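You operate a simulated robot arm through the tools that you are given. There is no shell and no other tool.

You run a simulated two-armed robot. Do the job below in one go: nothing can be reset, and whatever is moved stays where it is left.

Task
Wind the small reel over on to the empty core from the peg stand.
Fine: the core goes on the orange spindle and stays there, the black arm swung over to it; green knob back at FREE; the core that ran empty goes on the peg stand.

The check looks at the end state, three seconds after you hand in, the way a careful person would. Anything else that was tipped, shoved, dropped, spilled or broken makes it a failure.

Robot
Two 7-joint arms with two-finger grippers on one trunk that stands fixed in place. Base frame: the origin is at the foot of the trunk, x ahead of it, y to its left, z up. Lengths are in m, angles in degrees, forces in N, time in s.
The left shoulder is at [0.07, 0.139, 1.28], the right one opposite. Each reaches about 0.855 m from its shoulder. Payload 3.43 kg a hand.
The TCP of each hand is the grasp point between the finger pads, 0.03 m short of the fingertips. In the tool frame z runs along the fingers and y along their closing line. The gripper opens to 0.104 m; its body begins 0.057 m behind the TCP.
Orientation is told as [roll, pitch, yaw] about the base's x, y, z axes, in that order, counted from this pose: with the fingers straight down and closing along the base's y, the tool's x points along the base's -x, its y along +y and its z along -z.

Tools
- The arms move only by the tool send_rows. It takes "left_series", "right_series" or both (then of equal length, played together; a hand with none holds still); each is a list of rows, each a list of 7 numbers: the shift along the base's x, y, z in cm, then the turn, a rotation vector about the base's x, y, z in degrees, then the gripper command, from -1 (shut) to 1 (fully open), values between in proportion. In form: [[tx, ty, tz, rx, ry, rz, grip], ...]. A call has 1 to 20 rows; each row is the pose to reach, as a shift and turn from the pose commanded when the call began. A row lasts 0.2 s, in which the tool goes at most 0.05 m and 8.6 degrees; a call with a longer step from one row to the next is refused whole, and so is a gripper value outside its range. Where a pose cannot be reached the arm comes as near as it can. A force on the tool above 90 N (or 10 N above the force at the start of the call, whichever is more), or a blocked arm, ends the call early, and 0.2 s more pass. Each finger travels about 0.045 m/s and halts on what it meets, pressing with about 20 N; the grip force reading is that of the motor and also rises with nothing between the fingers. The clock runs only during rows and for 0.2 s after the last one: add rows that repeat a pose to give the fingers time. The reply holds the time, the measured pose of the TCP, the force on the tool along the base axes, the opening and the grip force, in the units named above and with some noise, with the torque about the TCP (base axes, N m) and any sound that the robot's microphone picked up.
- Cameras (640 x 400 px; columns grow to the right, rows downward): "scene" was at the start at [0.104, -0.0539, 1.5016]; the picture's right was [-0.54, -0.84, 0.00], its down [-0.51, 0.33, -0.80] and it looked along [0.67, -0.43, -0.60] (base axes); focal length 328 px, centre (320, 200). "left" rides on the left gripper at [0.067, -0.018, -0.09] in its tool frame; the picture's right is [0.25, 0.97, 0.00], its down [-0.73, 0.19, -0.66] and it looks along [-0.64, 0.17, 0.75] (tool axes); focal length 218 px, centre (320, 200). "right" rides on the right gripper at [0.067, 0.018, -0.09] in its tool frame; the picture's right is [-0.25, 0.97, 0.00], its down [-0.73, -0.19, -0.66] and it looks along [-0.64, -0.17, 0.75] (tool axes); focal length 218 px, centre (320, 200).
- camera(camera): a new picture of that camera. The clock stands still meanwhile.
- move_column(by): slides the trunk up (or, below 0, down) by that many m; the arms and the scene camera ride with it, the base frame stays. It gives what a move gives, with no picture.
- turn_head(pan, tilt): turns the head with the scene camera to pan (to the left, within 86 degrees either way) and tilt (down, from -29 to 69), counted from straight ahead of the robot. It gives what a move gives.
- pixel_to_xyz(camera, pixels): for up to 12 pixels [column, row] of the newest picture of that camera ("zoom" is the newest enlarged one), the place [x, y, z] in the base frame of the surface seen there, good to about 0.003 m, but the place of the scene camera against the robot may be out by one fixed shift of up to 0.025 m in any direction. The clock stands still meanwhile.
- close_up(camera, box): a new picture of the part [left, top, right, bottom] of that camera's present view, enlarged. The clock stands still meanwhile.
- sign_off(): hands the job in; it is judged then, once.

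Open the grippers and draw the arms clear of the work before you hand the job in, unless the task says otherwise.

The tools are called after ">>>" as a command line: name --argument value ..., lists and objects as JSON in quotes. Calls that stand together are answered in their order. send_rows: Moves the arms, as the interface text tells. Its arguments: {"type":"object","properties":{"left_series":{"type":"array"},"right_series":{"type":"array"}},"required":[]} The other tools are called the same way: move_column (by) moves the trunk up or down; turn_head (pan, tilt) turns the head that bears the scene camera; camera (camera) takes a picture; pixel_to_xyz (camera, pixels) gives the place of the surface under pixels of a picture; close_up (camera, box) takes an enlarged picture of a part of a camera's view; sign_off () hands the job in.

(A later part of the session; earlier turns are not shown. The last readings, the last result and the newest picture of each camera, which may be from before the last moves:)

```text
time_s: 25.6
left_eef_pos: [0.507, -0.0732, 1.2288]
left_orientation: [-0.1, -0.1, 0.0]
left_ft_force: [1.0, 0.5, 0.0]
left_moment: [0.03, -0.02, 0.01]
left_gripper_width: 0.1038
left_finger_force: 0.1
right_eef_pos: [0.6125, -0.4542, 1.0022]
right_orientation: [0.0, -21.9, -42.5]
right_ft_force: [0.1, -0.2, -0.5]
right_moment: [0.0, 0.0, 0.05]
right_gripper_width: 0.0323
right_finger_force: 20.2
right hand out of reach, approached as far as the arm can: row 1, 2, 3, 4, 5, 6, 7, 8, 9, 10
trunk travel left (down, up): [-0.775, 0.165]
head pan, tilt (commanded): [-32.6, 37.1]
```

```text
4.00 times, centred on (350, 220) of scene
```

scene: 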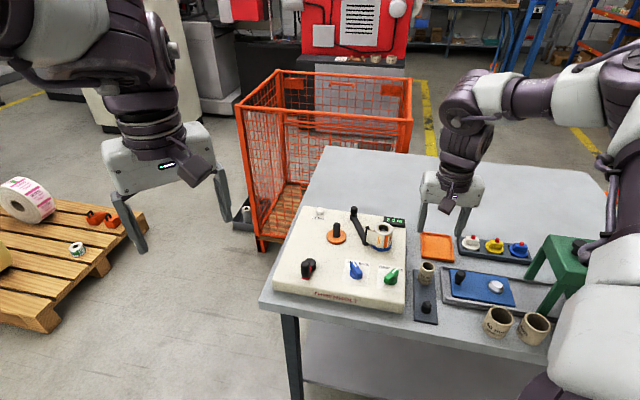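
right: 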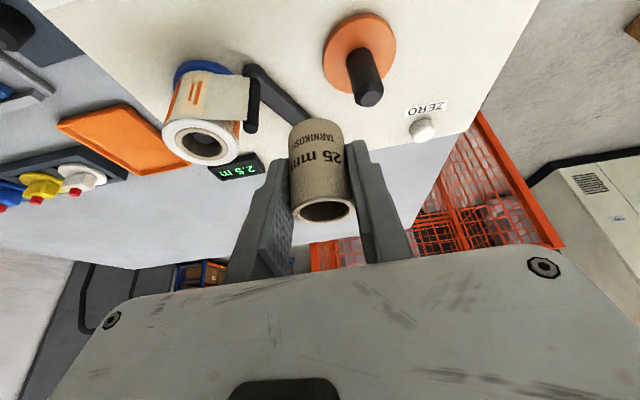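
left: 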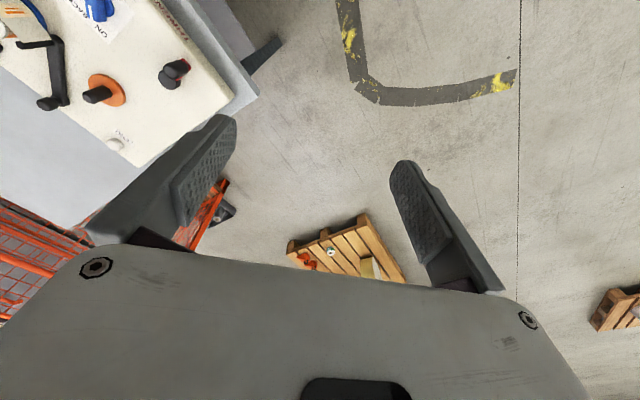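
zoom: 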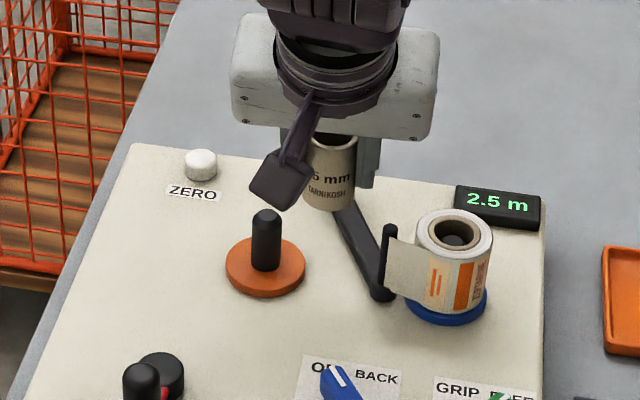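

Lower down the arm ran out of reach again and the hand stopped at (0.6125,-0.454,1.002), free of contact. Lowering the trunk should bring the shoulder nearer the wrist height; first I check where the elbow and forearm are relative to the table objects.

>>> send_rows --right_series '[[-3, 2, 2, 0, 0, 0, -0.8], [-5, 3, 4, 0, 0, 0, -0.8], [-7, 4, 6, 0, 0, 0, -0.8], [-7, 4, 6, 0, 0, 0, -0.8]]'

>>> turn_head --pan -60 --tilt 30

>>> camera --camera "scene"

```text
time_s: 26.6
left_eef_pos: [0.5086, -0.0723, 1.2282]
left_orientation: [0.0, 0.0, 0.0]
left_ft_force: [0.5, -0.4, 0.2]
left_moment: [0.01, 0.0, -0.03]
left_gripper_width: 0.1041
left_finger_force: 0.1
right_eef_pos: [0.5495, -0.4299, 1.0649]
right_orientation: [0.0, -21.9, -42.3]
right_ft_force: [-0.8, 0.1, -0.2]
right_moment: [0.01, 0.03, 0.0]
right_gripper_width: 0.032
right_finger_force: 19.8
right hand out of reach, approached as far as the arm can: row 2, 3, 4
trunk travel left (down, up): [-0.775, 0.165]
head pan, tilt (commanded): [-32.6, 37.1]
```

```text
time_s: 27.5
left_eef_pos: [0.5073, -0.0732, 1.228]
left_orientation: [0.0, -0.1, 0.0]
left_ft_force: [-0.5, -0.1, -0.5]
left_moment: [-0.02, 0.01, 0.03]
left_gripper_width: 0.104
left_finger_force: 0.1
right_eef_pos: [0.5493, -0.4295, 1.0653]
right_orientation: [0.0, -21.8, -42.4]
right_ft_force: [0.2, 0.3, 0.0]
right_moment: [0.0, 0.01, 0.03]
right_gripper_width: 0.0318
right_finger_force: 20.4
trunk travel left (down, up): [-0.775, 0.165]
head pan, tilt (commanded): [-60.0, 30.0]
```

```text
taken
```

scene: 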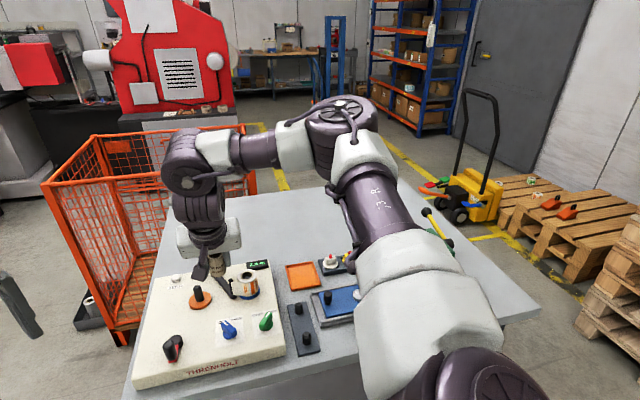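

The arm stopped with the hand at (0.549,-0.430,1.065); the elbow is swung far out (px 345,115), so this looks like a joint limit rather than pure distance. I measure the elbow and wrist locations.

>>> pixel_to_xyz --camera "scene" --pixels '[[345, 115], [375, 150], [300, 140], [240, 150], [190, 150], [190, 185], [205, 215], [400, 200], [430, 280], [207, 240], [385, 190], [440, 240]]'

```text
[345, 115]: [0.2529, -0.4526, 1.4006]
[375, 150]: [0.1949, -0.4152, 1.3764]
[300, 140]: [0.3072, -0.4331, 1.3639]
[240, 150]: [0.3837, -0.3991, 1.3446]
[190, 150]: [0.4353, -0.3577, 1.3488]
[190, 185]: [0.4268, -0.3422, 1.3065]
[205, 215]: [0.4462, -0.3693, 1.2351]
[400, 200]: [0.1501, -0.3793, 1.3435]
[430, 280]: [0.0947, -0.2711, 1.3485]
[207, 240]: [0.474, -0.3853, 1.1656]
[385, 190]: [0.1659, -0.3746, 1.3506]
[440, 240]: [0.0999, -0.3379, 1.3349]
```

The stop seems due to the hand's yaw relative to the forearm. Turning the whole hand about vertical (core stays upright) to about yaw -15° should relieve it; I try +27° here at this safe height.

>>> send_rows --right_series '[[0, 0, 0, 0, 0, 7, -0.8], [0, 0, 0, 0, 0, 14, -0.8], [0, 0, 0, 0, 0, 21, -0.8], [0, 0, 0, 0, 0, 27, -0.8], [0, 0, 0, 0, 0, 27, -0.8]]'

```text
time_s: 28.7
left_eef_pos: [0.5084, -0.0738, 1.2288]
left_orientation: [0.1, 0.0, 0.1]
left_ft_force: [-0.1, -1.1, -0.4]
left_moment: [-0.03, 0.0, -0.02]
left_gripper_width: 0.1038
left_finger_force: 0.1
right_eef_pos: [0.5493, -0.4291, 1.0643]
right_orientation: [0.0, -22.0, -15.5]
right_ft_force: [0.0, -0.4, -1.2]
right_moment: [0.02, 0.01, 0.0]
right_gripper_width: 0.032
right_finger_force: 20.0
trunk travel left (down, up): [-0.775, 0.165]
head pan, tilt (commanded): [-60.0, 30.0]
```

No limit message now (yaw -15.5°, pitch -22°). I move to above the orange spindle at z≈1.035.

>>> send_rows --right_series '[[3, 0, -1, 0, 0, 0, -0.8], [6, 0, -2, 0, 0, 0, -0.8], [9.1, -0.15, -3, 0, 0, 0, -0.8], [9.1, -0.15, -3, 0, 0, 0, -0.8]]'

>>> camera --camera "right"

```text
time_s: 29.7
left_eef_pos: [0.508, -0.0735, 1.2286]
left_orientation: [0.0, 0.0, 0.2]
left_ft_force: [-0.2, 0.1, -0.2]
left_moment: [-0.01, 0.01, 0.01]
left_gripper_width: 0.1041
left_finger_force: 0.1
right_eef_pos: [0.6404, -0.4309, 1.0352]
right_orientation: [0.1, -22.0, -15.6]
right_ft_force: [0.1, 0.4, 0.0]
right_moment: [0.0, -0.04, -0.02]
right_gripper_width: 0.0322
right_finger_force: 20.2
trunk travel left (down, up): [-0.775, 0.165]
head pan, tilt (commanded): [-60.0, 30.0]
```

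```text
taken
```

right: 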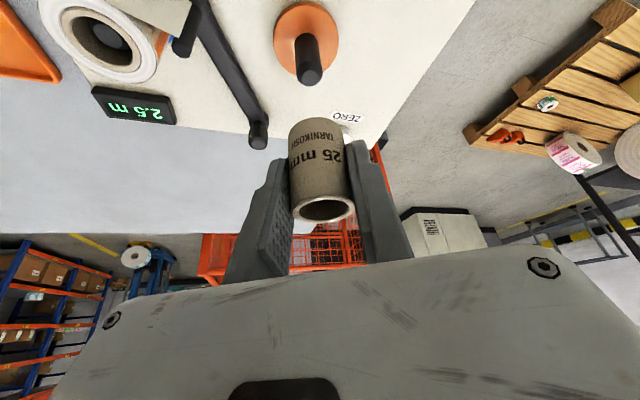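

Hand is at (0.6404,-0.431,1.035). I measure the spindle top (px ~309,75) and the core's rim again from this view.

>>> close_up --camera "right" --box '[260, 0, 370, 110]'

>>> pixel_to_xyz --camera "right" --pixels '[[309, 77], [302, 79], [317, 78], [309, 70], [296, 207], [353, 209], [325, 198], [324, 219], [317, 121], [294, 130], [340, 130]]'

```text
3.64 times, centred on (315, 55) of right
```

zoom: 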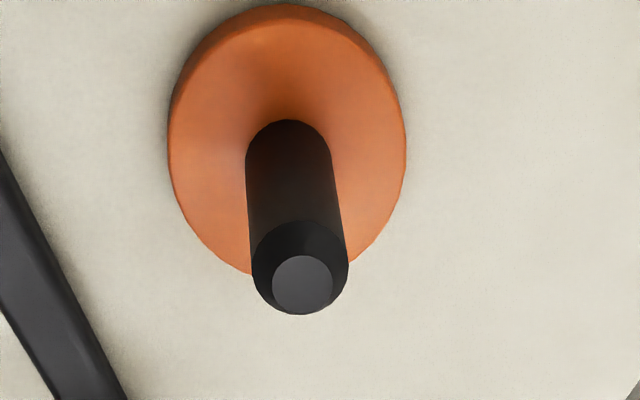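

```text
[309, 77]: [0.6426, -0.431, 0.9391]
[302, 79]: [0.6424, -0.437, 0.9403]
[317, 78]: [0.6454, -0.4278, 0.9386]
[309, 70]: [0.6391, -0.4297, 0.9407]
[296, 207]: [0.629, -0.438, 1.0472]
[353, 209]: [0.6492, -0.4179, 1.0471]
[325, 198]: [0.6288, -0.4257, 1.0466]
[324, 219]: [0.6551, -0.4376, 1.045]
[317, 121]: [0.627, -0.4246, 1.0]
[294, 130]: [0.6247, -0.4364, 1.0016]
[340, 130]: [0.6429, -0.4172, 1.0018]
```

Spindle centre ≈(0.6432,-0.431), core ≈(0.642,-0.4295). I lower first to just above the spindle top to test the reach.

>>> send_rows --right_series '[[0.12, -0.15, -1.5, 0, 0, 0, -0.8], [0.12, -0.15, -3, 0, 0, 0, -0.8], [0.12, -0.15, -4.5, 0, 0, 0, -0.8], [0.12, -0.15, -5.2, 0, 0, 0, -0.8], [0.12, -0.15, -5.2, 0, 0, 0, -0.8]]'

>>> camera --camera "right"

```text
time_s: 30.9
left_eef_pos: [0.5069, -0.0734, 1.2281]
left_orientation: [0.0, 0.0, 0.0]
left_ft_force: [0.3, -0.5, 0.0]
left_moment: [-0.02, 0.01, 0.03]
left_gripper_width: 0.1038
left_finger_force: 0.0
right_eef_pos: [0.6411, -0.4325, 0.9836]
right_orientation: [0.0, -21.9, -15.7]
right_ft_force: [-0.8, 0.3, -0.1]
right_moment: [0.04, 0.02, 0.02]
right_gripper_width: 0.0321
right_finger_force: 20.5
trunk travel left (down, up): [-0.775, 0.165]
head pan, tilt (commanded): [-60.0, 30.0]
```

```text
taken
```

right: 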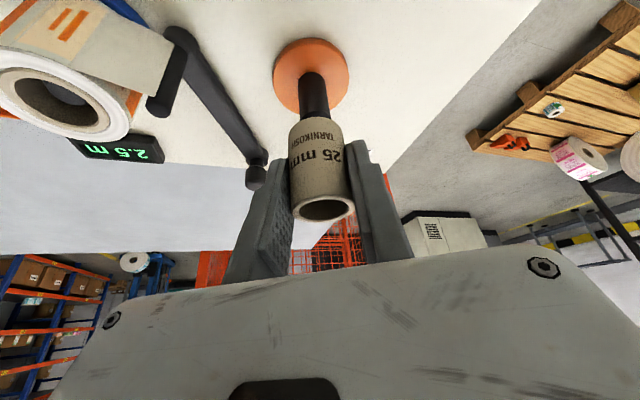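

Reach is fine and the core's lower end (px 315,122) lines up with the spindle (px 313,95). I lower slowly on to the spindle.

>>> send_rows --right_series '[[0, 0, -0.8, 0, 0, 0, -0.8], [0, 0, -1.5, 0, 0, 0, -0.8], [0, 0, -2.2, 0, 0, 0, -0.8], [0, 0, -2.9, 0, 0, 0, -0.8], [0, 0, -3.6, 0, 0, 0, -0.8], [0, 0, -4.2, 0, 0, 0, -0.8], [0, 0, -4.6, 0, 0, 0, -0.8], [0, 0, -4.6, 0, 0, 0, -0.8]]'

>>> camera --camera "right"

>>> close_up --camera "scene" --box '[140, 230, 300, 380]'

```text
time_s: 32.7
left_eef_pos: [0.5089, -0.071, 1.2276]
left_orientation: [0.0, 0.0, 0.0]
left_ft_force: [-0.5, -0.9, -0.4]
left_moment: [0.06, 0.01, 0.0]
left_gripper_width: 0.1042
left_finger_force: 0.1
right_eef_pos: [0.6212, -0.4302, 0.961]
right_orientation: [0.1, -21.8, -15.6]
right_ft_force: [9.6, 7.6, 5.7]
right_moment: [0.17, -0.37, 0.2]
right_gripper_width: 0.031
right_finger_force: 19.7
right hand out of reach, approached as far as the arm can: row 1, 2, 3, 4, 5, 6, 7, 8
trunk travel left (down, up): [-0.775, 0.165]
head pan, tilt (commanded): [-60.0, 30.0]
```

```text
taken
```

right: 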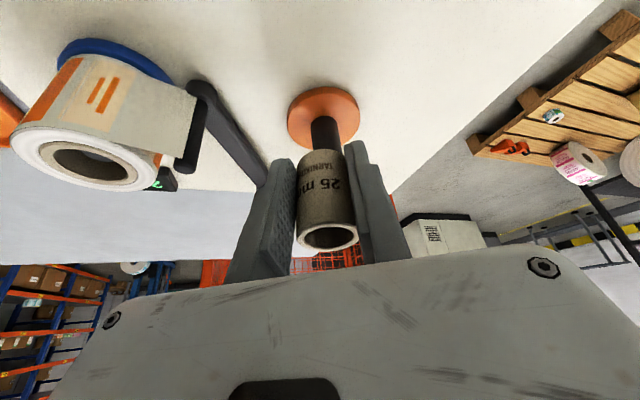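

```text
2.67 times, centred on (220, 305) of scene
```

zoom: 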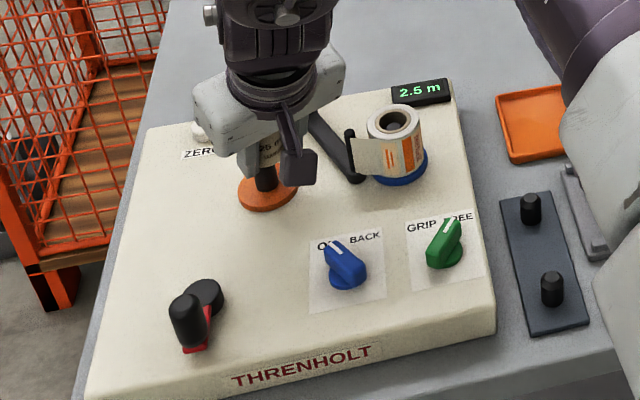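

The descent hit a reach limit and the hand drifted 2 cm inward, with ~10 N on the core. I look closely at how the core sits before doing anything.

>>> close_up --camera "right" --box '[240, 70, 420, 270]'

>>> turn_head --pan -36 --tilt 37

>>> close_up --camera "scene" --box '[270, 170, 390, 270]'

```text
2.00 times, centred on (330, 170) of right
```

zoom: 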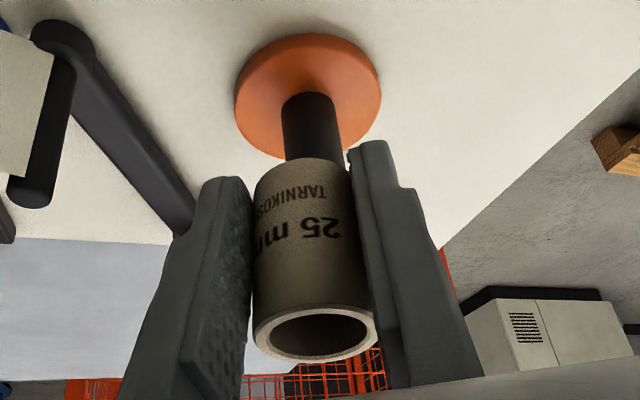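

```text
time_s: 33.6
left_eef_pos: [0.5091, -0.0716, 1.2282]
left_orientation: [-0.1, 0.0, 0.0]
left_ft_force: [1.2, -1.1, 0.4]
left_moment: [0.0, -0.02, -0.01]
left_gripper_width: 0.104
left_finger_force: 0.1
right_eef_pos: [0.6225, -0.4305, 0.9633]
right_orientation: [-0.1, -21.9, -15.6]
right_ft_force: [7.9, 9.0, 6.0]
right_moment: [0.26, -0.32, 0.22]
right_gripper_width: 0.0308
right_finger_force: 20.1
trunk travel left (down, up): [-0.775, 0.165]
head pan, tilt (commanded): [-36.0, 37.0]
```

```text
4.00 times, centred on (330, 220) of scene
```

zoom: 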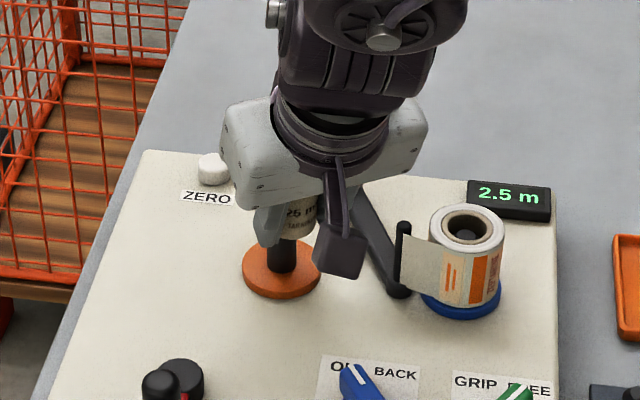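

The spindle's top is inside the core's lower end; the core has slid outward in the grip by about 2 cm. I measure the core's present rim and bottom edge in the wrist view.

>>> camera --camera "right"

>>> pixel_to_xyz --camera "right" --pixels '[[299, 234], [357, 236], [328, 224], [328, 246], [322, 150], [300, 158], [343, 158], [325, 130], [325, 145], [340, 220], [310, 218]]'

```text
taken
```

right: 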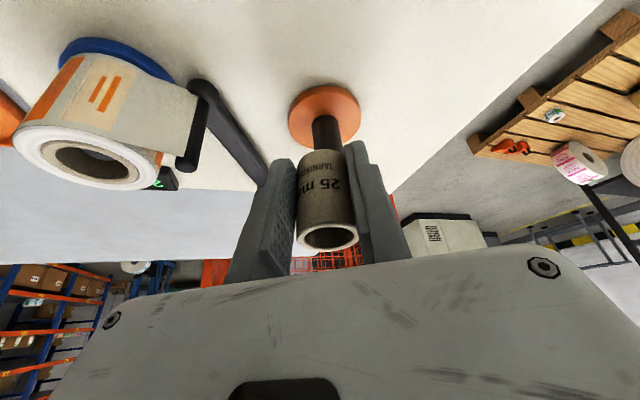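

```text
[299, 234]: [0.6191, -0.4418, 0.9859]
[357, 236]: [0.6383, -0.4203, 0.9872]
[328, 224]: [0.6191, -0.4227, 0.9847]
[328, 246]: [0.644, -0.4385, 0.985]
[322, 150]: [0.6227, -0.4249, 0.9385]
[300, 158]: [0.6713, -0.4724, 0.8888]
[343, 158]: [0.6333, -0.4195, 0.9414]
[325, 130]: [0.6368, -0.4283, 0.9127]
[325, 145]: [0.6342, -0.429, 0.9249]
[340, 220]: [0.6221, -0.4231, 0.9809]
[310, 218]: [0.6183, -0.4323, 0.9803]
```

The core's bottom (z≈0.938) is just on the spindle tip and the core has tilted ~9° in the grip. I lift it clear by 5 cm and then look at its angle.

>>> send_rows --right_series '[[0, 0, 1, 0, 0, 0, -0.8], [0, 0, 2.5, 0, 0, 0, -0.8], [0, 0, 5, 0, 0, 0, -0.8], [0, 0, 7, 0, 0, 0, -0.8], [0, 0, 7, 0, 0, 0, -0.8]]'

>>> camera --camera "right"

>>> close_up --camera "scene" --box '[270, 130, 390, 250]'

```text
time_s: 34.8
left_eef_pos: [0.5078, -0.0727, 1.2271]
left_orientation: [0.0, 0.0, 0.1]
left_ft_force: [0.1, 0.4, 0.5]
left_moment: [-0.01, 0.01, -0.01]
left_gripper_width: 0.104
left_finger_force: 0.0
right_eef_pos: [0.6211, -0.4337, 1.0298]
right_orientation: [-0.1, -21.8, -15.7]
right_ft_force: [0.1, -0.2, -0.7]
right_moment: [-0.01, -0.02, 0.02]
right_gripper_width: 0.0305
right_finger_force: 19.8
trunk travel left (down, up): [-0.775, 0.165]
head pan, tilt (commanded): [-36.0, 37.0]
```

```text
taken
```

right: 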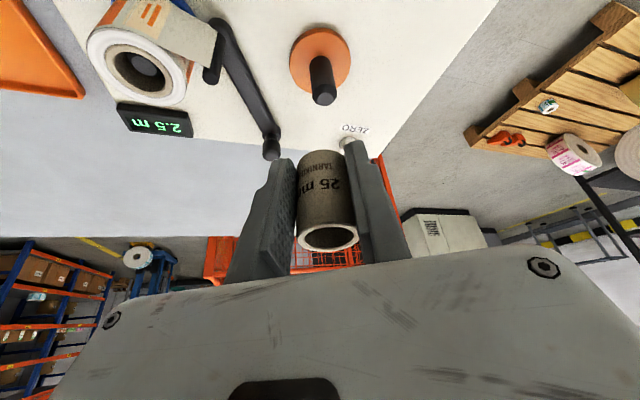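

```text
3.33 times, centred on (330, 190) of scene
```

zoom: 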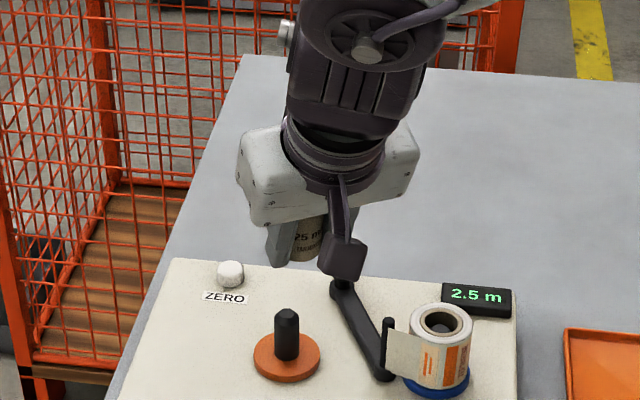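

The core is clear of the spindle and firmly held. I measure its top rim and lower edge to get its tilt in the hand.

>>> pixel_to_xyz --camera "right" --pixels '[[299, 233], [356, 235], [328, 224], [328, 246], [321, 151], [301, 157], [341, 157], [325, 185], [325, 205]]'

>>> close_up --camera "right" --box '[270, 130, 390, 260]'

```text
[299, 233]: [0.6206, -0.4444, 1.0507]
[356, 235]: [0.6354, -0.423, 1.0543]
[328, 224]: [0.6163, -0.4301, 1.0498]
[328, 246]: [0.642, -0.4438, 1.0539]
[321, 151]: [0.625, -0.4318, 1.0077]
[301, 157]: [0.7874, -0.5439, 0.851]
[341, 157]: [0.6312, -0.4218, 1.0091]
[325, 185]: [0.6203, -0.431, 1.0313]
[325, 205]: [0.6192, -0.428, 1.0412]
```

```text
3.08 times, centred on (330, 195) of right
```

zoom: 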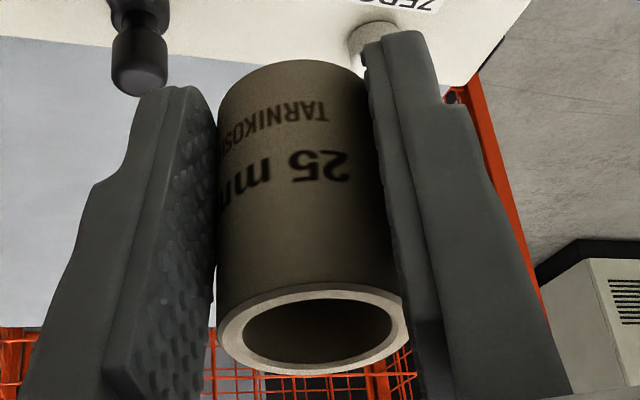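

The core leans about 10° (top toward the robot) in the grip. I raise the hand 6 cm, then lower the trunk 10 cm so that the spindle comes into a part of the workspace the arm reached without trouble.

>>> send_rows --right_series '[[0, 0, 2, 0, 0, 0, -0.8], [0, 0, 4, 0, 0, 0, -0.8], [0, 0, 6, 0, 0, 0, -0.8], [0, 0, 6, 0, 0, 0, -0.8]]'

>>> move_column --by -0.1

>>> camera --camera "right"

```text
time_s: 35.8
left_eef_pos: [0.5086, -0.0732, 1.2278]
left_orientation: [0.0, 0.1, 0.0]
left_ft_force: [-0.2, -0.1, 0.9]
left_moment: [0.0, 0.03, 0.0]
left_gripper_width: 0.104
left_finger_force: 0.0
right_eef_pos: [0.6209, -0.4323, 1.0903]
right_orientation: [-0.1, -22.1, -15.6]
right_ft_force: [-0.4, 0.4, -0.7]
right_moment: [0.0, -0.03, -0.02]
right_gripper_width: 0.0309
right_finger_force: 20.2
trunk travel left (down, up): [-0.775, 0.165]
head pan, tilt (commanded): [-36.0, 37.0]
```

```text
time_s: 37.1
left_eef_pos: [0.5084, -0.073, 1.1276]
left_orientation: [-0.1, 0.0, 0.1]
left_ft_force: [-0.2, 0.3, -0.5]
left_moment: [-0.02, 0.04, -0.02]
left_gripper_width: 0.1038
left_finger_force: 0.0
right_eef_pos: [0.6201, -0.4337, 0.9898]
right_orientation: [0.0, -22.0, -15.7]
right_ft_force: [-0.1, 0.8, 0.7]
right_moment: [-0.01, 0.02, 0.03]
right_gripper_width: 0.031
right_finger_force: 20.4
trunk travel left (down, up): [-0.675, 0.265]
head pan, tilt (commanded): [-36.0, 37.0]
```

```text
taken
```

right: 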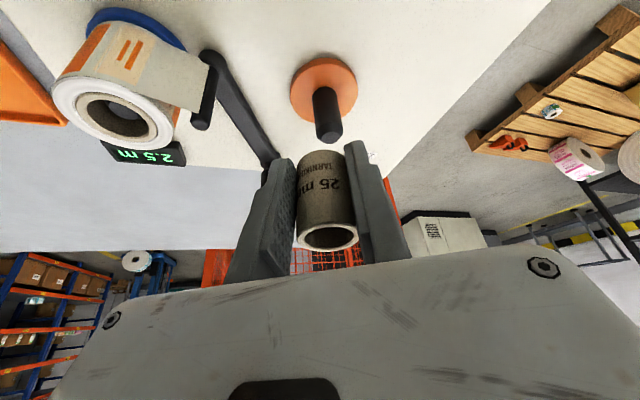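

Trunk is 10 cm lower, TCP z 0.99, core bottom ≈0.966, above the spindle. I reduce the hand's tilt by 9° about the closing line to bring the core upright.

>>> send_rows --right_series '[[0, 0, 1, 1.2, 4.3, 0, -0.8], [0, 0, 1, 2.4, 8.6, 0, -0.8], [0, 0, 1, 2.4, 8.6, 0, -0.8]]'

>>> camera --camera "right"

>>> pixel_to_xyz --camera "right" --pixels '[[299, 233], [356, 235], [328, 224], [328, 246], [321, 152], [341, 158], [325, 170], [325, 185], [325, 205], [325, 215]]'

```text
time_s: 37.9
left_eef_pos: [0.5074, -0.0741, 1.1285]
left_orientation: [0.0, 0.0, -0.1]
left_ft_force: [0.2, 0.2, -0.3]
left_moment: [0.0, -0.01, 0.01]
left_gripper_width: 0.1041
left_finger_force: 0.1
right_eef_pos: [0.6218, -0.4338, 1.0]
right_orientation: [0.0, -13.0, -15.6]
right_ft_force: [0.2, 0.0, -0.5]
right_moment: [0.0, -0.01, 0.0]
right_gripper_width: 0.0308
right_finger_force: 19.5
trunk travel left (down, up): [-0.675, 0.265]
head pan, tilt (commanded): [-36.0, 37.0]
```

```text
taken
```

right: 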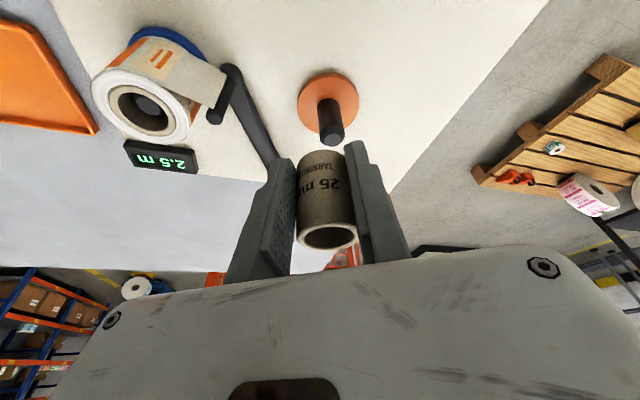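

```text
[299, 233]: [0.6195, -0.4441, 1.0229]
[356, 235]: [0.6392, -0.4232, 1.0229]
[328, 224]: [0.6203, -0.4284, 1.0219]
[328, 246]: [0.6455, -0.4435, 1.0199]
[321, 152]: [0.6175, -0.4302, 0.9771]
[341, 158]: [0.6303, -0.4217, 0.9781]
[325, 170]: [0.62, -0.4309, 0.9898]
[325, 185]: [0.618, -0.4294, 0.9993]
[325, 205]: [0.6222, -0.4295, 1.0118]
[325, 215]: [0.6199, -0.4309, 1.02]
```

The core is upright now, centre ≈(0.632,-0.4345). I shift (+1.1,+0.35) cm over the spindle and check.

>>> send_rows --right_series '[[0.6, 0.2, 0, 0, 0, 0, -0.8], [1.12, 0.35, 0, 0, 0, 0, -0.8], [1.12, 0.35, 0, 0, 0, 0, -0.8]]'

>>> camera --camera "right"

>>> close_up --camera "right" --box '[270, 70, 390, 160]'

```text
time_s: 38.7
left_eef_pos: [0.5079, -0.073, 1.1279]
left_orientation: [0.0, 0.0, 0.0]
left_ft_force: [0.4, -0.1, 0.0]
left_moment: [-0.02, 0.02, -0.03]
left_gripper_width: 0.1039
left_finger_force: 0.0
right_eef_pos: [0.633, -0.4297, 1.0007]
right_orientation: [0.0, -13.1, -15.6]
right_ft_force: [0.5, -0.3, -0.4]
right_moment: [-0.02, 0.0, -0.01]
right_gripper_width: 0.0307
right_finger_force: 20.4
trunk travel left (down, up): [-0.675, 0.265]
head pan, tilt (commanded): [-36.0, 37.0]
```

```text
taken
```

right: 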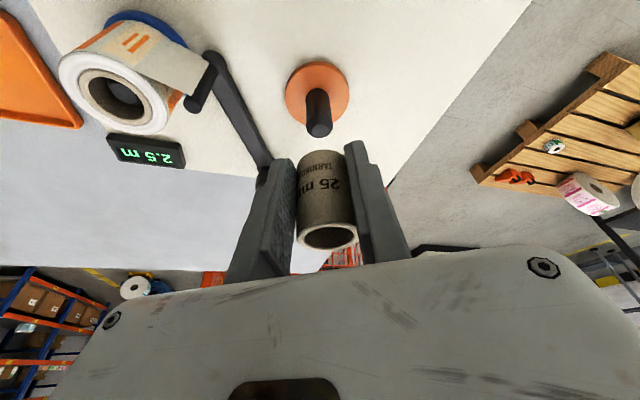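

```text
4.44 times, centred on (330, 115) of right
```

zoom: 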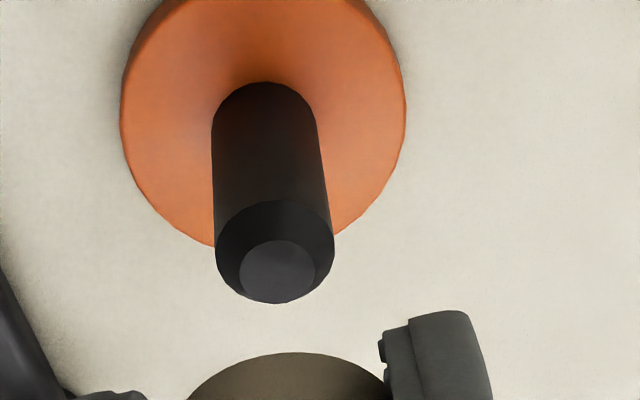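

>>> pixel_to_xyz --camera "zoom" --pixels '[[277, 270], [245, 275], [312, 272], [277, 245], [277, 298], [265, 120]]'

>>> pixel_to_xyz --camera "right" --pixels '[[299, 233], [356, 235], [328, 224], [328, 246], [320, 151], [302, 157], [340, 157], [335, 153], [305, 153]]'

```text
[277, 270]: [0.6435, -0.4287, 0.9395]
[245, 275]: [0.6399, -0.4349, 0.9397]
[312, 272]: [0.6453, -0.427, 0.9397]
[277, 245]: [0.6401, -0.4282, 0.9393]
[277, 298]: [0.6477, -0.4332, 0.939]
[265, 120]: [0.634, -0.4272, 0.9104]
```

```text
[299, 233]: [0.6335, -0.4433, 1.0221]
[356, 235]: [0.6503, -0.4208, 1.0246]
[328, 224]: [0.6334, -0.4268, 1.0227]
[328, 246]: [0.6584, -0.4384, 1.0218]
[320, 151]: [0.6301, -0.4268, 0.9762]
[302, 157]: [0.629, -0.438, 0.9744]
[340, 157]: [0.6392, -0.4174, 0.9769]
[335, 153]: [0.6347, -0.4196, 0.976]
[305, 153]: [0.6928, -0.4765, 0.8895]
```

Core ≈(0.6445,-0.4315), spindle ≈(0.6433,-0.430). I correct and lower the core until it's about 1 cm engaged, then check forces.

>>> send_rows --right_series '[[-0.12, 0.13, -1, 0, 0, 0, -0.8], [-0.12, 0.13, -2, 0, 0, 0, -0.8], [-0.12, 0.13, -3, 0, 0, 0, -0.8], [-0.12, 0.13, -3.6, 0, 0, 0, -0.8], [-0.12, 0.13, -4.2, 0, 0, 0, -0.8], [-0.12, 0.13, -4.8, 0, 0, 0, -0.8], [-0.12, 0.13, -4.8, 0, 0, 0, -0.8]]'

>>> camera --camera "right"

```text
time_s: 40.3
left_eef_pos: [0.5085, -0.0735, 1.1283]
left_orientation: [0.0, 0.0, 0.1]
left_ft_force: [1.3, -0.9, 0.4]
left_moment: [0.01, 0.03, -0.01]
left_gripper_width: 0.1042
left_finger_force: 0.0
right_eef_pos: [0.6312, -0.428, 0.9536]
right_orientation: [0.1, -13.0, -15.6]
right_ft_force: [-0.4, -0.2, -0.5]
right_moment: [0.01, 0.0, 0.02]
right_gripper_width: 0.0308
right_finger_force: 19.9
trunk travel left (down, up): [-0.675, 0.265]
head pan, tilt (commanded): [-36.0, 37.0]
```

```text
taken
```

right: 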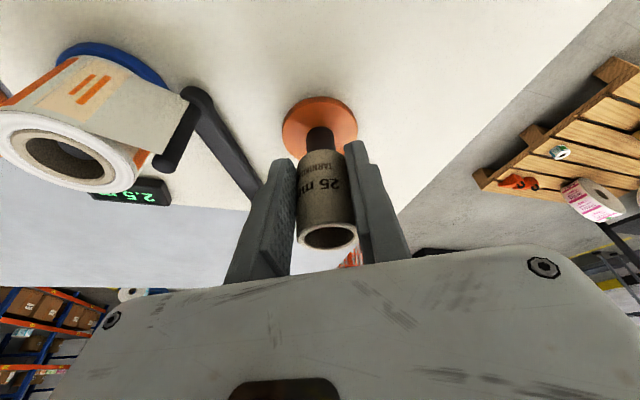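

Core is engaged about 1 cm with no side force. I lower 1.7 cm more (tips just above the flange).

>>> send_rows --right_series '[[0, 0, -0.5, 0, 0, 0, -0.8], [0, 0, -1, 0, 0, 0, -0.8], [0, 0, -1.4, 0, 0, 0, -0.8], [0, 0, -1.7, 0, 0, 0, -0.8], [0, 0, -1.7, 0, 0, 0, -0.8]]'

>>> camera --camera "right"

>>> close_up --camera "scene" --box '[270, 150, 390, 250]'

```text
time_s: 41.5
left_eef_pos: [0.5087, -0.073, 1.1282]
left_orientation: [0.0, 0.0, -0.1]
left_ft_force: [-0.3, 0.1, 0.6]
left_moment: [0.0, -0.03, 0.0]
left_gripper_width: 0.1041
left_finger_force: 0.1
right_eef_pos: [0.6308, -0.4282, 0.9348]
right_orientation: [0.1, -13.1, -15.6]
right_ft_force: [0.0, 0.1, -0.1]
right_moment: [-0.01, 0.0, 0.02]
right_gripper_width: 0.0307
right_finger_force: 19.9
trunk travel left (down, up): [-0.675, 0.265]
head pan, tilt (commanded): [-36.0, 37.0]
```

```text
taken
```

right: 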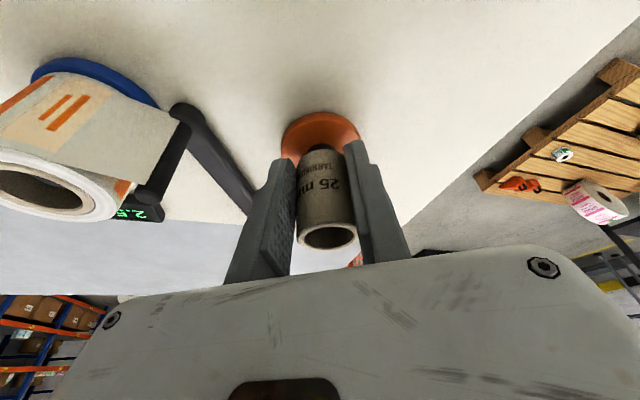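

```text
4.00 times, centred on (330, 200) of scene
```

zoom: 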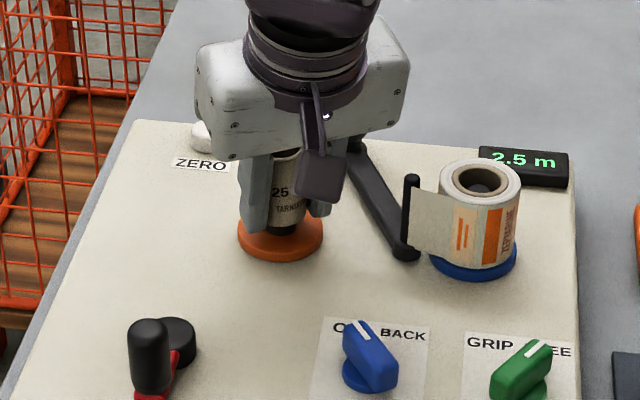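

The core is 3 cm down the spindle with no contact force. I open the fingers so it settles the last centimetre.

>>> send_rows --right_series '[[0, 0, 0, 0, 0, 0, -0.3], [0, 0, 0, 0, 0, 0, -0.15], [0, 0, 0, 0, 0, 0, -0.1], [0, 0, 0, 0, 0, 0, -0.1]]'

>>> camera --camera "right"

```text
time_s: 42.5
left_eef_pos: [0.5084, -0.0737, 1.1275]
left_orientation: [0.0, 0.0, 0.0]
left_ft_force: [-0.3, -0.4, 1.0]
left_moment: [0.02, -0.03, -0.02]
left_gripper_width: 0.1041
left_finger_force: 0.0
right_eef_pos: [0.6306, -0.4285, 0.9354]
right_orientation: [0.0, -13.0, -15.6]
right_ft_force: [0.5, 0.2, 0.1]
right_moment: [0.0, 0.01, 0.03]
right_gripper_width: 0.0468
right_finger_force: 0.0
trunk travel left (down, up): [-0.675, 0.265]
head pan, tilt (commanded): [-36.0, 37.0]
```

```text
taken
```

right: 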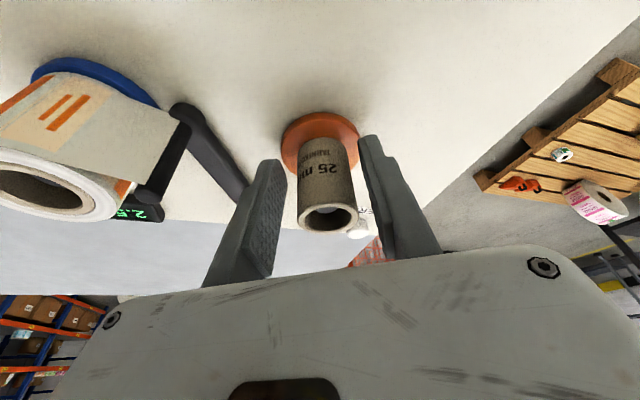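

The core has settled on the orange flange. I raise the hand straight up and look at the result.

>>> send_rows --right_series '[[0, 0, 2, 0, 0, 0, -0.1], [0, 0, 5, 0, 0, 0, -0.1], [0, 0, 8, 0, 0, 0, -0.1], [-2, 0, 10, 0, 0, 0, -0.1], [-4, 0, 11, 0, 0, 0, -0.1], [-4, 0, 11, 0, 0, 0, -0.1]]'

>>> camera --camera "right"

>>> close_up --camera "scene" --box '[260, 150, 420, 280]'

```text
time_s: 43.9
left_eef_pos: [0.5087, -0.0721, 1.1284]
left_orientation: [-0.1, 0.1, 0.1]
left_ft_force: [1.7, 0.0, -0.3]
left_moment: [-0.01, -0.03, -0.02]
left_gripper_width: 0.104
left_finger_force: 0.0
right_eef_pos: [0.5917, -0.4293, 1.0443]
right_orientation: [0.0, -12.9, -15.5]
right_ft_force: [1.2, 0.0, -1.0]
right_moment: [-0.02, 0.02, 0.01]
right_gripper_width: 0.0467
right_finger_force: 0.1
trunk travel left (down, up): [-0.675, 0.265]
head pan, tilt (commanded): [-36.0, 37.0]
```

```text
taken
```

right: 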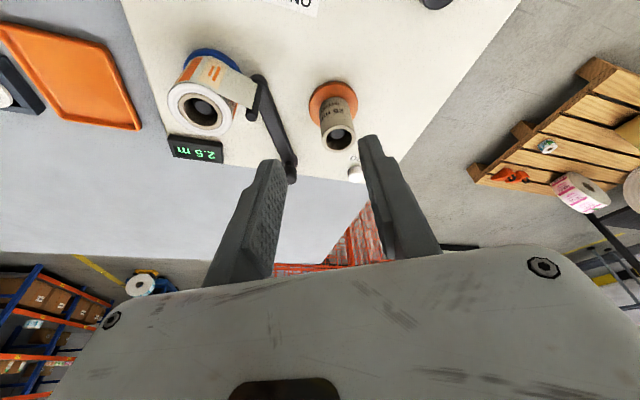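

```text
3.08 times, centred on (340, 215) of scene
```

zoom: 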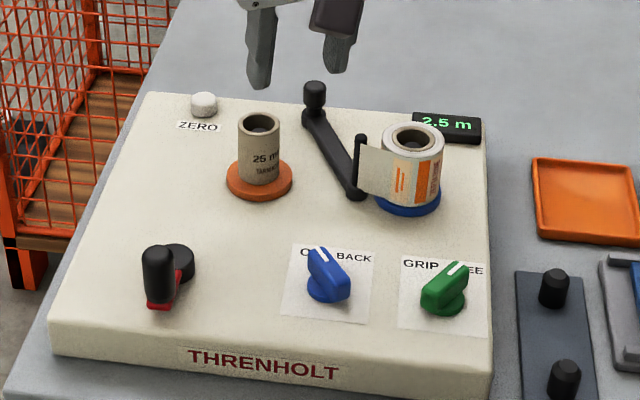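

The core stands properly on the orange spindle. Now the black arm: I measure its bar, post and knob once more in the wrist view (px 240-300, 70-185).

>>> close_up --camera "right" --box '[220, 60, 340, 190]'

>>> pixel_to_xyz --camera "right" --pixels '[[252, 116], [258, 80], [268, 107], [277, 130], [285, 152], [291, 176], [290, 166], [285, 170], [320, 95], [340, 138], [203, 112], [196, 150]]'

```text
3.08 times, centred on (280, 125) of right
```

zoom: 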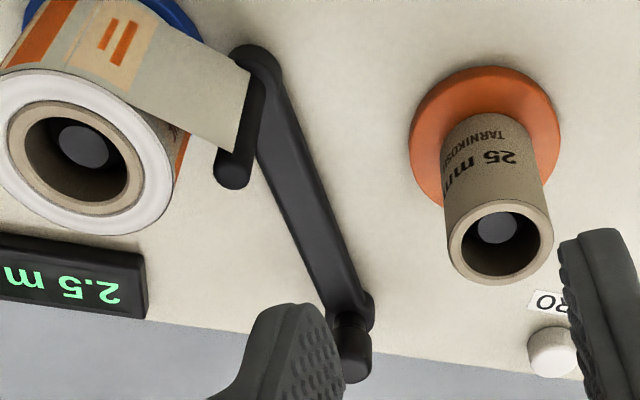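

```text
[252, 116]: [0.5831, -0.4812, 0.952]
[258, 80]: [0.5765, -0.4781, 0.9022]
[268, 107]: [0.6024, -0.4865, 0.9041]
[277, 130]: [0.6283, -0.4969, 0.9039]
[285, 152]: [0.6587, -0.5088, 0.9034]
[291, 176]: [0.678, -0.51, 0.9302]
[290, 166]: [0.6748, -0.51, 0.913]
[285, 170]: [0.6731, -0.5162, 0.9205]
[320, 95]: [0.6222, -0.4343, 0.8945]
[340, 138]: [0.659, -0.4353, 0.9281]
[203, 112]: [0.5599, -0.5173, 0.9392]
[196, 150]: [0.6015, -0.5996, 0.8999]
```

The post end holds the tail; I'll push the bar from its right side with closed fingers, leaving room for the core. I close the gripper, turn to yaw -25° and move above the spot right of the bar, ~(0.613,-0.521), at z≈1.05.

>>> send_rows --right_series '[[0.5, -2.3, 0.5, 0, 0, -3, -0.5], [1, -4.6, 0.5, 0, 0, -6, -1], [1.6, -7, 0.5, 0, 0, -9.4, -1], [2.1, -9.2, 0.5, 0, 0, -9.4, -1], [2.1, -9.2, 0.5, 0, 0, -9.4, -1]]'

>>> send_rows --right_series '[[0, 0, 0, -2.3, -5, 0, -1], [0, 0, 0, -4.6, -10, 0, -1], [0, 0, 0, -4.6, -10, 0, -1]]'

>>> camera --camera "right"

>>> close_up --camera "scene" --box '[280, 100, 440, 260]'

```text
time_s: 45.1
left_eef_pos: [0.5066, -0.0738, 1.1275]
left_orientation: [0.0, 0.0, -0.2]
left_ft_force: [0.3, -0.4, 0.3]
left_moment: [0.01, 0.02, -0.02]
left_gripper_width: 0.1043
left_finger_force: 0.0
right_eef_pos: [0.6115, -0.5208, 1.0509]
right_orientation: [-0.1, -13.0, -25.0]
right_ft_force: [0.3, 0.4, 0.5]
right_moment: [0.03, 0.01, 0.01]
right_gripper_width: 0.0001
right_finger_force: 20.5
trunk travel left (down, up): [-0.675, 0.265]
head pan, tilt (commanded): [-36.0, 37.0]
```

```text
time_s: 45.9
left_eef_pos: [0.5088, -0.0718, 1.1282]
left_orientation: [0.1, 0.1, 0.0]
left_ft_force: [0.2, 0.4, 0.3]
left_moment: [-0.02, 0.0, 0.0]
left_gripper_width: 0.1041
left_finger_force: 0.1
right_eef_pos: [0.6127, -0.5204, 1.0495]
right_orientation: [0.1, -24.1, -25.0]
right_ft_force: [0.6, -0.8, -0.2]
right_moment: [0.01, 0.01, -0.01]
right_gripper_width: 0.0001
right_finger_force: 19.8
trunk travel left (down, up): [-0.675, 0.265]
head pan, tilt (commanded): [-36.0, 37.0]
```

```text
taken
```

right: 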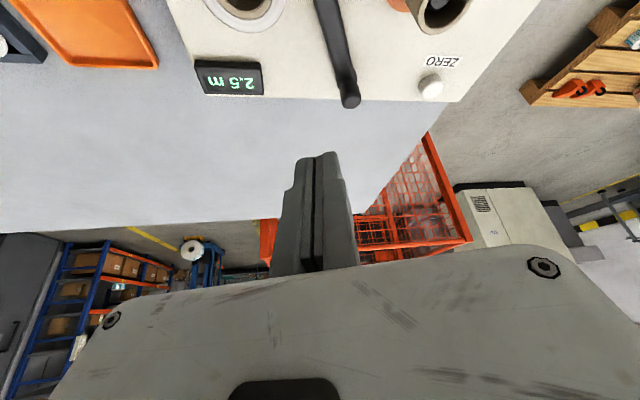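

```text
2.50 times, centred on (360, 180) of scene
```

zoom: 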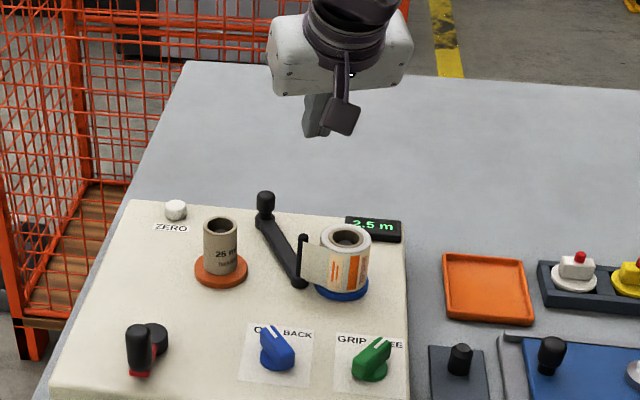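

Closed fingers are ~25 mm wide in total. I descend to z≈0.965 first and look from the scene camera for clearance to the reel and display.

>>> send_rows --right_series '[[0, 0, -3, 0, 0, 0, -1], [0, 0, -6, 0, 0, 0, -1], [0, 0, -8.5, 0, 0, 0, -1], [0, 0, -8.5, 0, 0, 0, -1]]'

>>> camera --camera "right"

>>> close_up --camera "scene" --box '[300, 140, 420, 250]'

```text
time_s: 46.9
left_eef_pos: [0.5085, -0.0731, 1.1282]
left_orientation: [0.0, 0.0, 0.1]
left_ft_force: [-0.1, -0.3, 0.3]
left_moment: [0.0, 0.0, -0.01]
left_gripper_width: 0.1038
left_finger_force: 0.0
right_eef_pos: [0.6124, -0.5209, 0.9648]
right_orientation: [0.2, -24.0, -25.1]
right_ft_force: [-0.5, 0.1, 0.0]
right_moment: [-0.01, 0.0, -0.02]
right_gripper_width: 0.0
right_finger_force: 20.1
trunk travel left (down, up): [-0.675, 0.265]
head pan, tilt (commanded): [-36.0, 37.0]
```

```text
taken
```

right: 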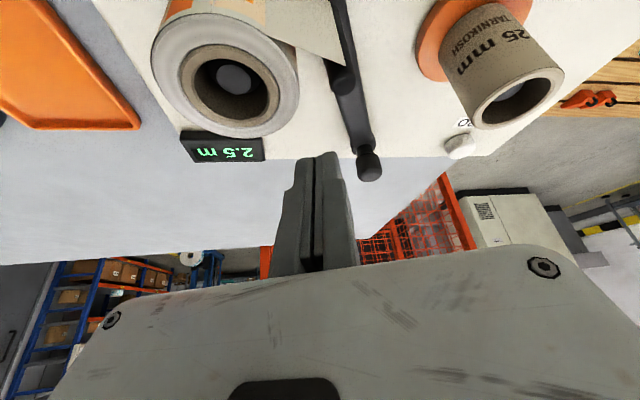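

```text
3.64 times, centred on (360, 195) of scene
```

zoom: 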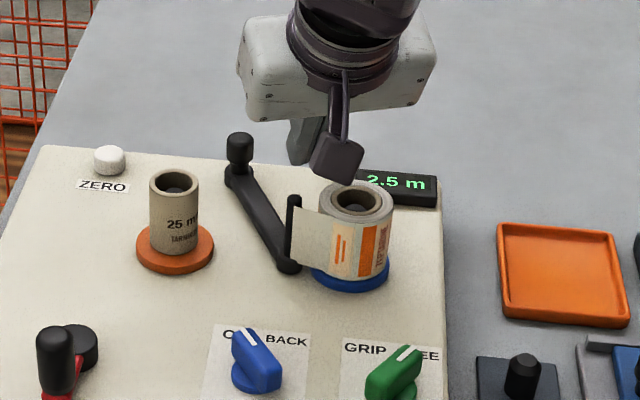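

The camera block (zoom px 335,155) comes close above the reel; I measure its lowest edge and the reel's top for clearance before going further.

>>> pixel_to_xyz --camera "zoom" --pixels '[[335, 160], [345, 180], [320, 170], [355, 165], [355, 190], [385, 200], [294, 200], [240, 140], [300, 150], [300, 120]]'

```text
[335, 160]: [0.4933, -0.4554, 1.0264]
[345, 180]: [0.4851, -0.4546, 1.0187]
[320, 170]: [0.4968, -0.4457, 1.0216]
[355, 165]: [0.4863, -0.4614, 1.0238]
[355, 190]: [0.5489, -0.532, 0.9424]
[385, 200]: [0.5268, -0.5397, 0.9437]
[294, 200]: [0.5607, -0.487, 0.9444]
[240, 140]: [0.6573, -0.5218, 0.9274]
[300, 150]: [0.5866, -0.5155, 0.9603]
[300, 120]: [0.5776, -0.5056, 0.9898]
```

Block bottom is at z≈1.02, so lowering 3.7 cm leaves ample clearance over the reel (0.947). I descend to z≈0.928 beside the bar.

>>> send_rows --right_series '[[0, 0, -1.2, 0, 0, 0, -1], [0, 0, -2.4, 0, 0, 0, -1], [0, 0, -3.7, 0, 0, 0, -1], [0, 0, -3.7, 0, 0, 0, -1]]'

>>> camera --camera "right"

>>> close_up --camera "scene" --box '[300, 140, 420, 250]'

```text
time_s: 47.9
left_eef_pos: [0.5084, -0.0717, 1.1279]
left_orientation: [0.1, 0.0, 0.0]
left_ft_force: [-0.1, 0.2, -0.9]
left_moment: [0.0, 0.01, 0.0]
left_gripper_width: 0.1041
left_finger_force: 0.1
right_eef_pos: [0.6127, -0.519, 0.9282]
right_orientation: [0.2, -24.0, -25.1]
right_ft_force: [-0.8, 0.7, 0.6]
right_moment: [0.0, -0.04, -0.04]
right_gripper_width: 0.0001
right_finger_force: 20.0
trunk travel left (down, up): [-0.675, 0.265]
head pan, tilt (commanded): [-36.0, 37.0]
```

```text
taken
```

right: 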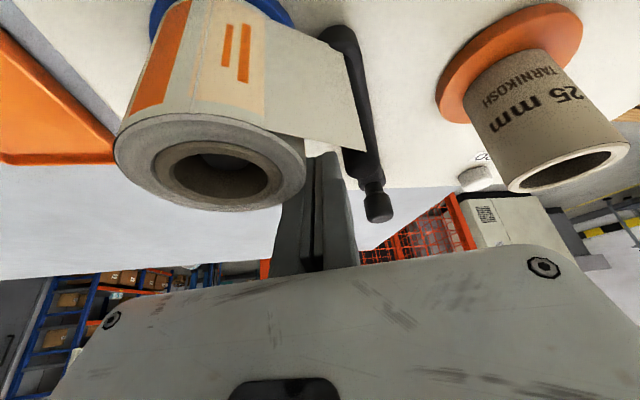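

```text
3.64 times, centred on (360, 195) of scene
```

zoom: 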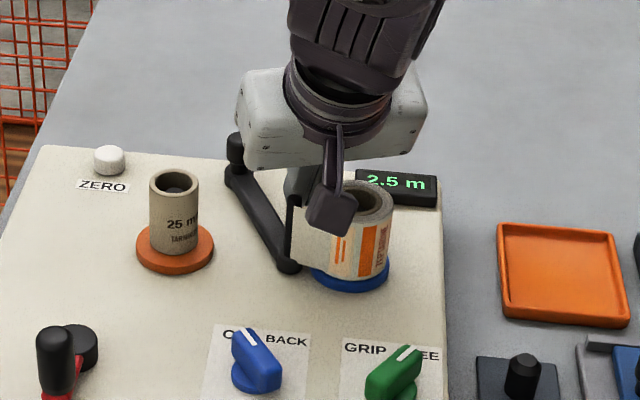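

Fingertips are beside the bar's right side, clear of tail and reel. I push slowly 1.6 cm along the bar's normal (0.33,0.94) and look.

>>> send_rows --right_series '[[0.13, 0.38, 0, 0, 0, 0, -1], [0.26, 0.76, 0, 0, 0, 0, -1], [0.39, 1.13, 0, 0, 0, 0, -1], [0.52, 1.5, 0, 0, 0, 0, -1], [0.52, 1.5, 0, 0, 0, 0, -1]]'

>>> close_up --camera "scene" --box '[300, 140, 420, 250]'

```text
time_s: 49.1
left_eef_pos: [0.5082, -0.0746, 1.1278]
left_orientation: [0.0, 0.0, -0.1]
left_ft_force: [-0.2, -0.2, 0.0]
left_moment: [0.04, -0.03, 0.0]
left_gripper_width: 0.1041
left_finger_force: 0.0
right_eef_pos: [0.616, -0.5054, 0.9283]
right_orientation: [0.0, -24.1, -25.0]
right_ft_force: [0.3, -0.2, 0.3]
right_moment: [-0.04, 0.03, -0.03]
right_gripper_width: 0.0001
right_finger_force: 19.8
trunk travel left (down, up): [-0.675, 0.265]
head pan, tilt (commanded): [-36.0, 37.0]
```

```text
3.64 times, centred on (360, 195) of scene
```

zoom: 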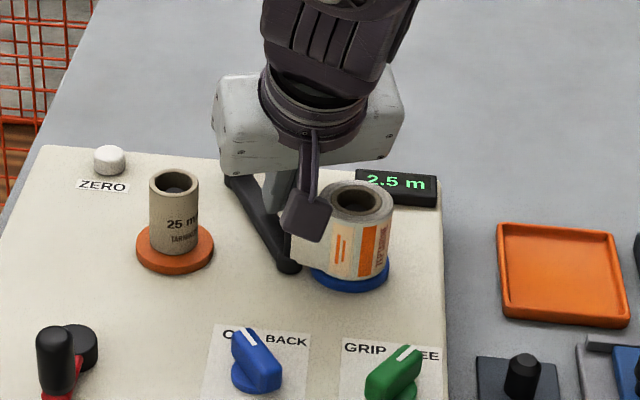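

No force yet, bar still about in place. I push another 1.5 cm.

>>> send_rows --right_series '[[0.13, 0.38, 0, 0, 0, 0, -1], [0.26, 0.76, 0, 0, 0, 0, -1], [0.39, 1.13, 0, 0, 0, 0, -1], [0.52, 1.5, 0, 0, 0, 0, -1], [0.52, 1.5, 0, 0, 0, 0, -1]]'

>>> close_up --camera "scene" --box '[300, 140, 420, 250]'

>>> camera --camera "right"

```text
time_s: 50.3
left_eef_pos: [0.5073, -0.0719, 1.1292]
left_orientation: [-0.1, 0.0, -0.1]
left_ft_force: [0.4, 0.0, -0.8]
left_moment: [0.01, 0.01, -0.01]
left_gripper_width: 0.1042
left_finger_force: 0.0
right_eef_pos: [0.6235, -0.4901, 0.9281]
right_orientation: [0.2, -24.1, -25.1]
right_ft_force: [0.4, -0.6, -0.6]
right_moment: [-0.03, 0.0, 0.02]
right_gripper_width: 0.0
right_finger_force: 19.6
trunk travel left (down, up): [-0.675, 0.265]
head pan, tilt (commanded): [-36.0, 37.0]
```

```text
3.64 times, centred on (360, 195) of scene
```

zoom: 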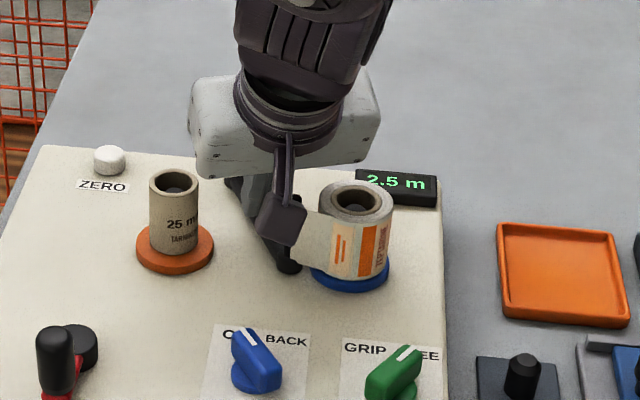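

```text
taken
```

right: 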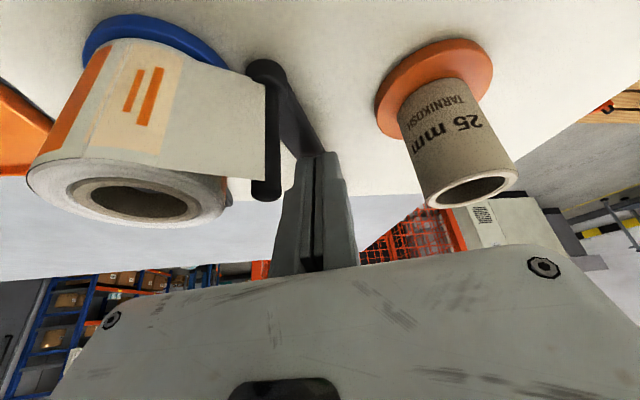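

The near (post) end appears unmoved, so I check where the knob end went using the left camera and a different zoom.

>>> camera --camera "left"

>>> pixel_to_xyz --camera "right" --pixels '[[265, 70], [290, 110], [308, 145], [265, 180], [300, 140]]'

```text
taken
```

left: 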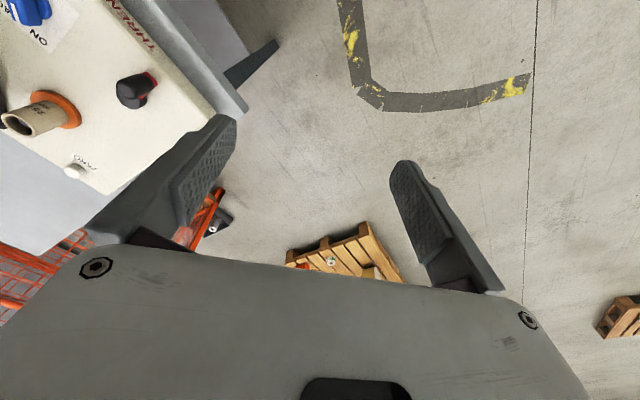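

```text
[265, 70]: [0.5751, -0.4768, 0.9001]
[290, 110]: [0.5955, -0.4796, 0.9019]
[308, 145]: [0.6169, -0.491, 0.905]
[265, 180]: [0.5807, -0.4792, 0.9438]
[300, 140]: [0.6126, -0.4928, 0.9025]
```

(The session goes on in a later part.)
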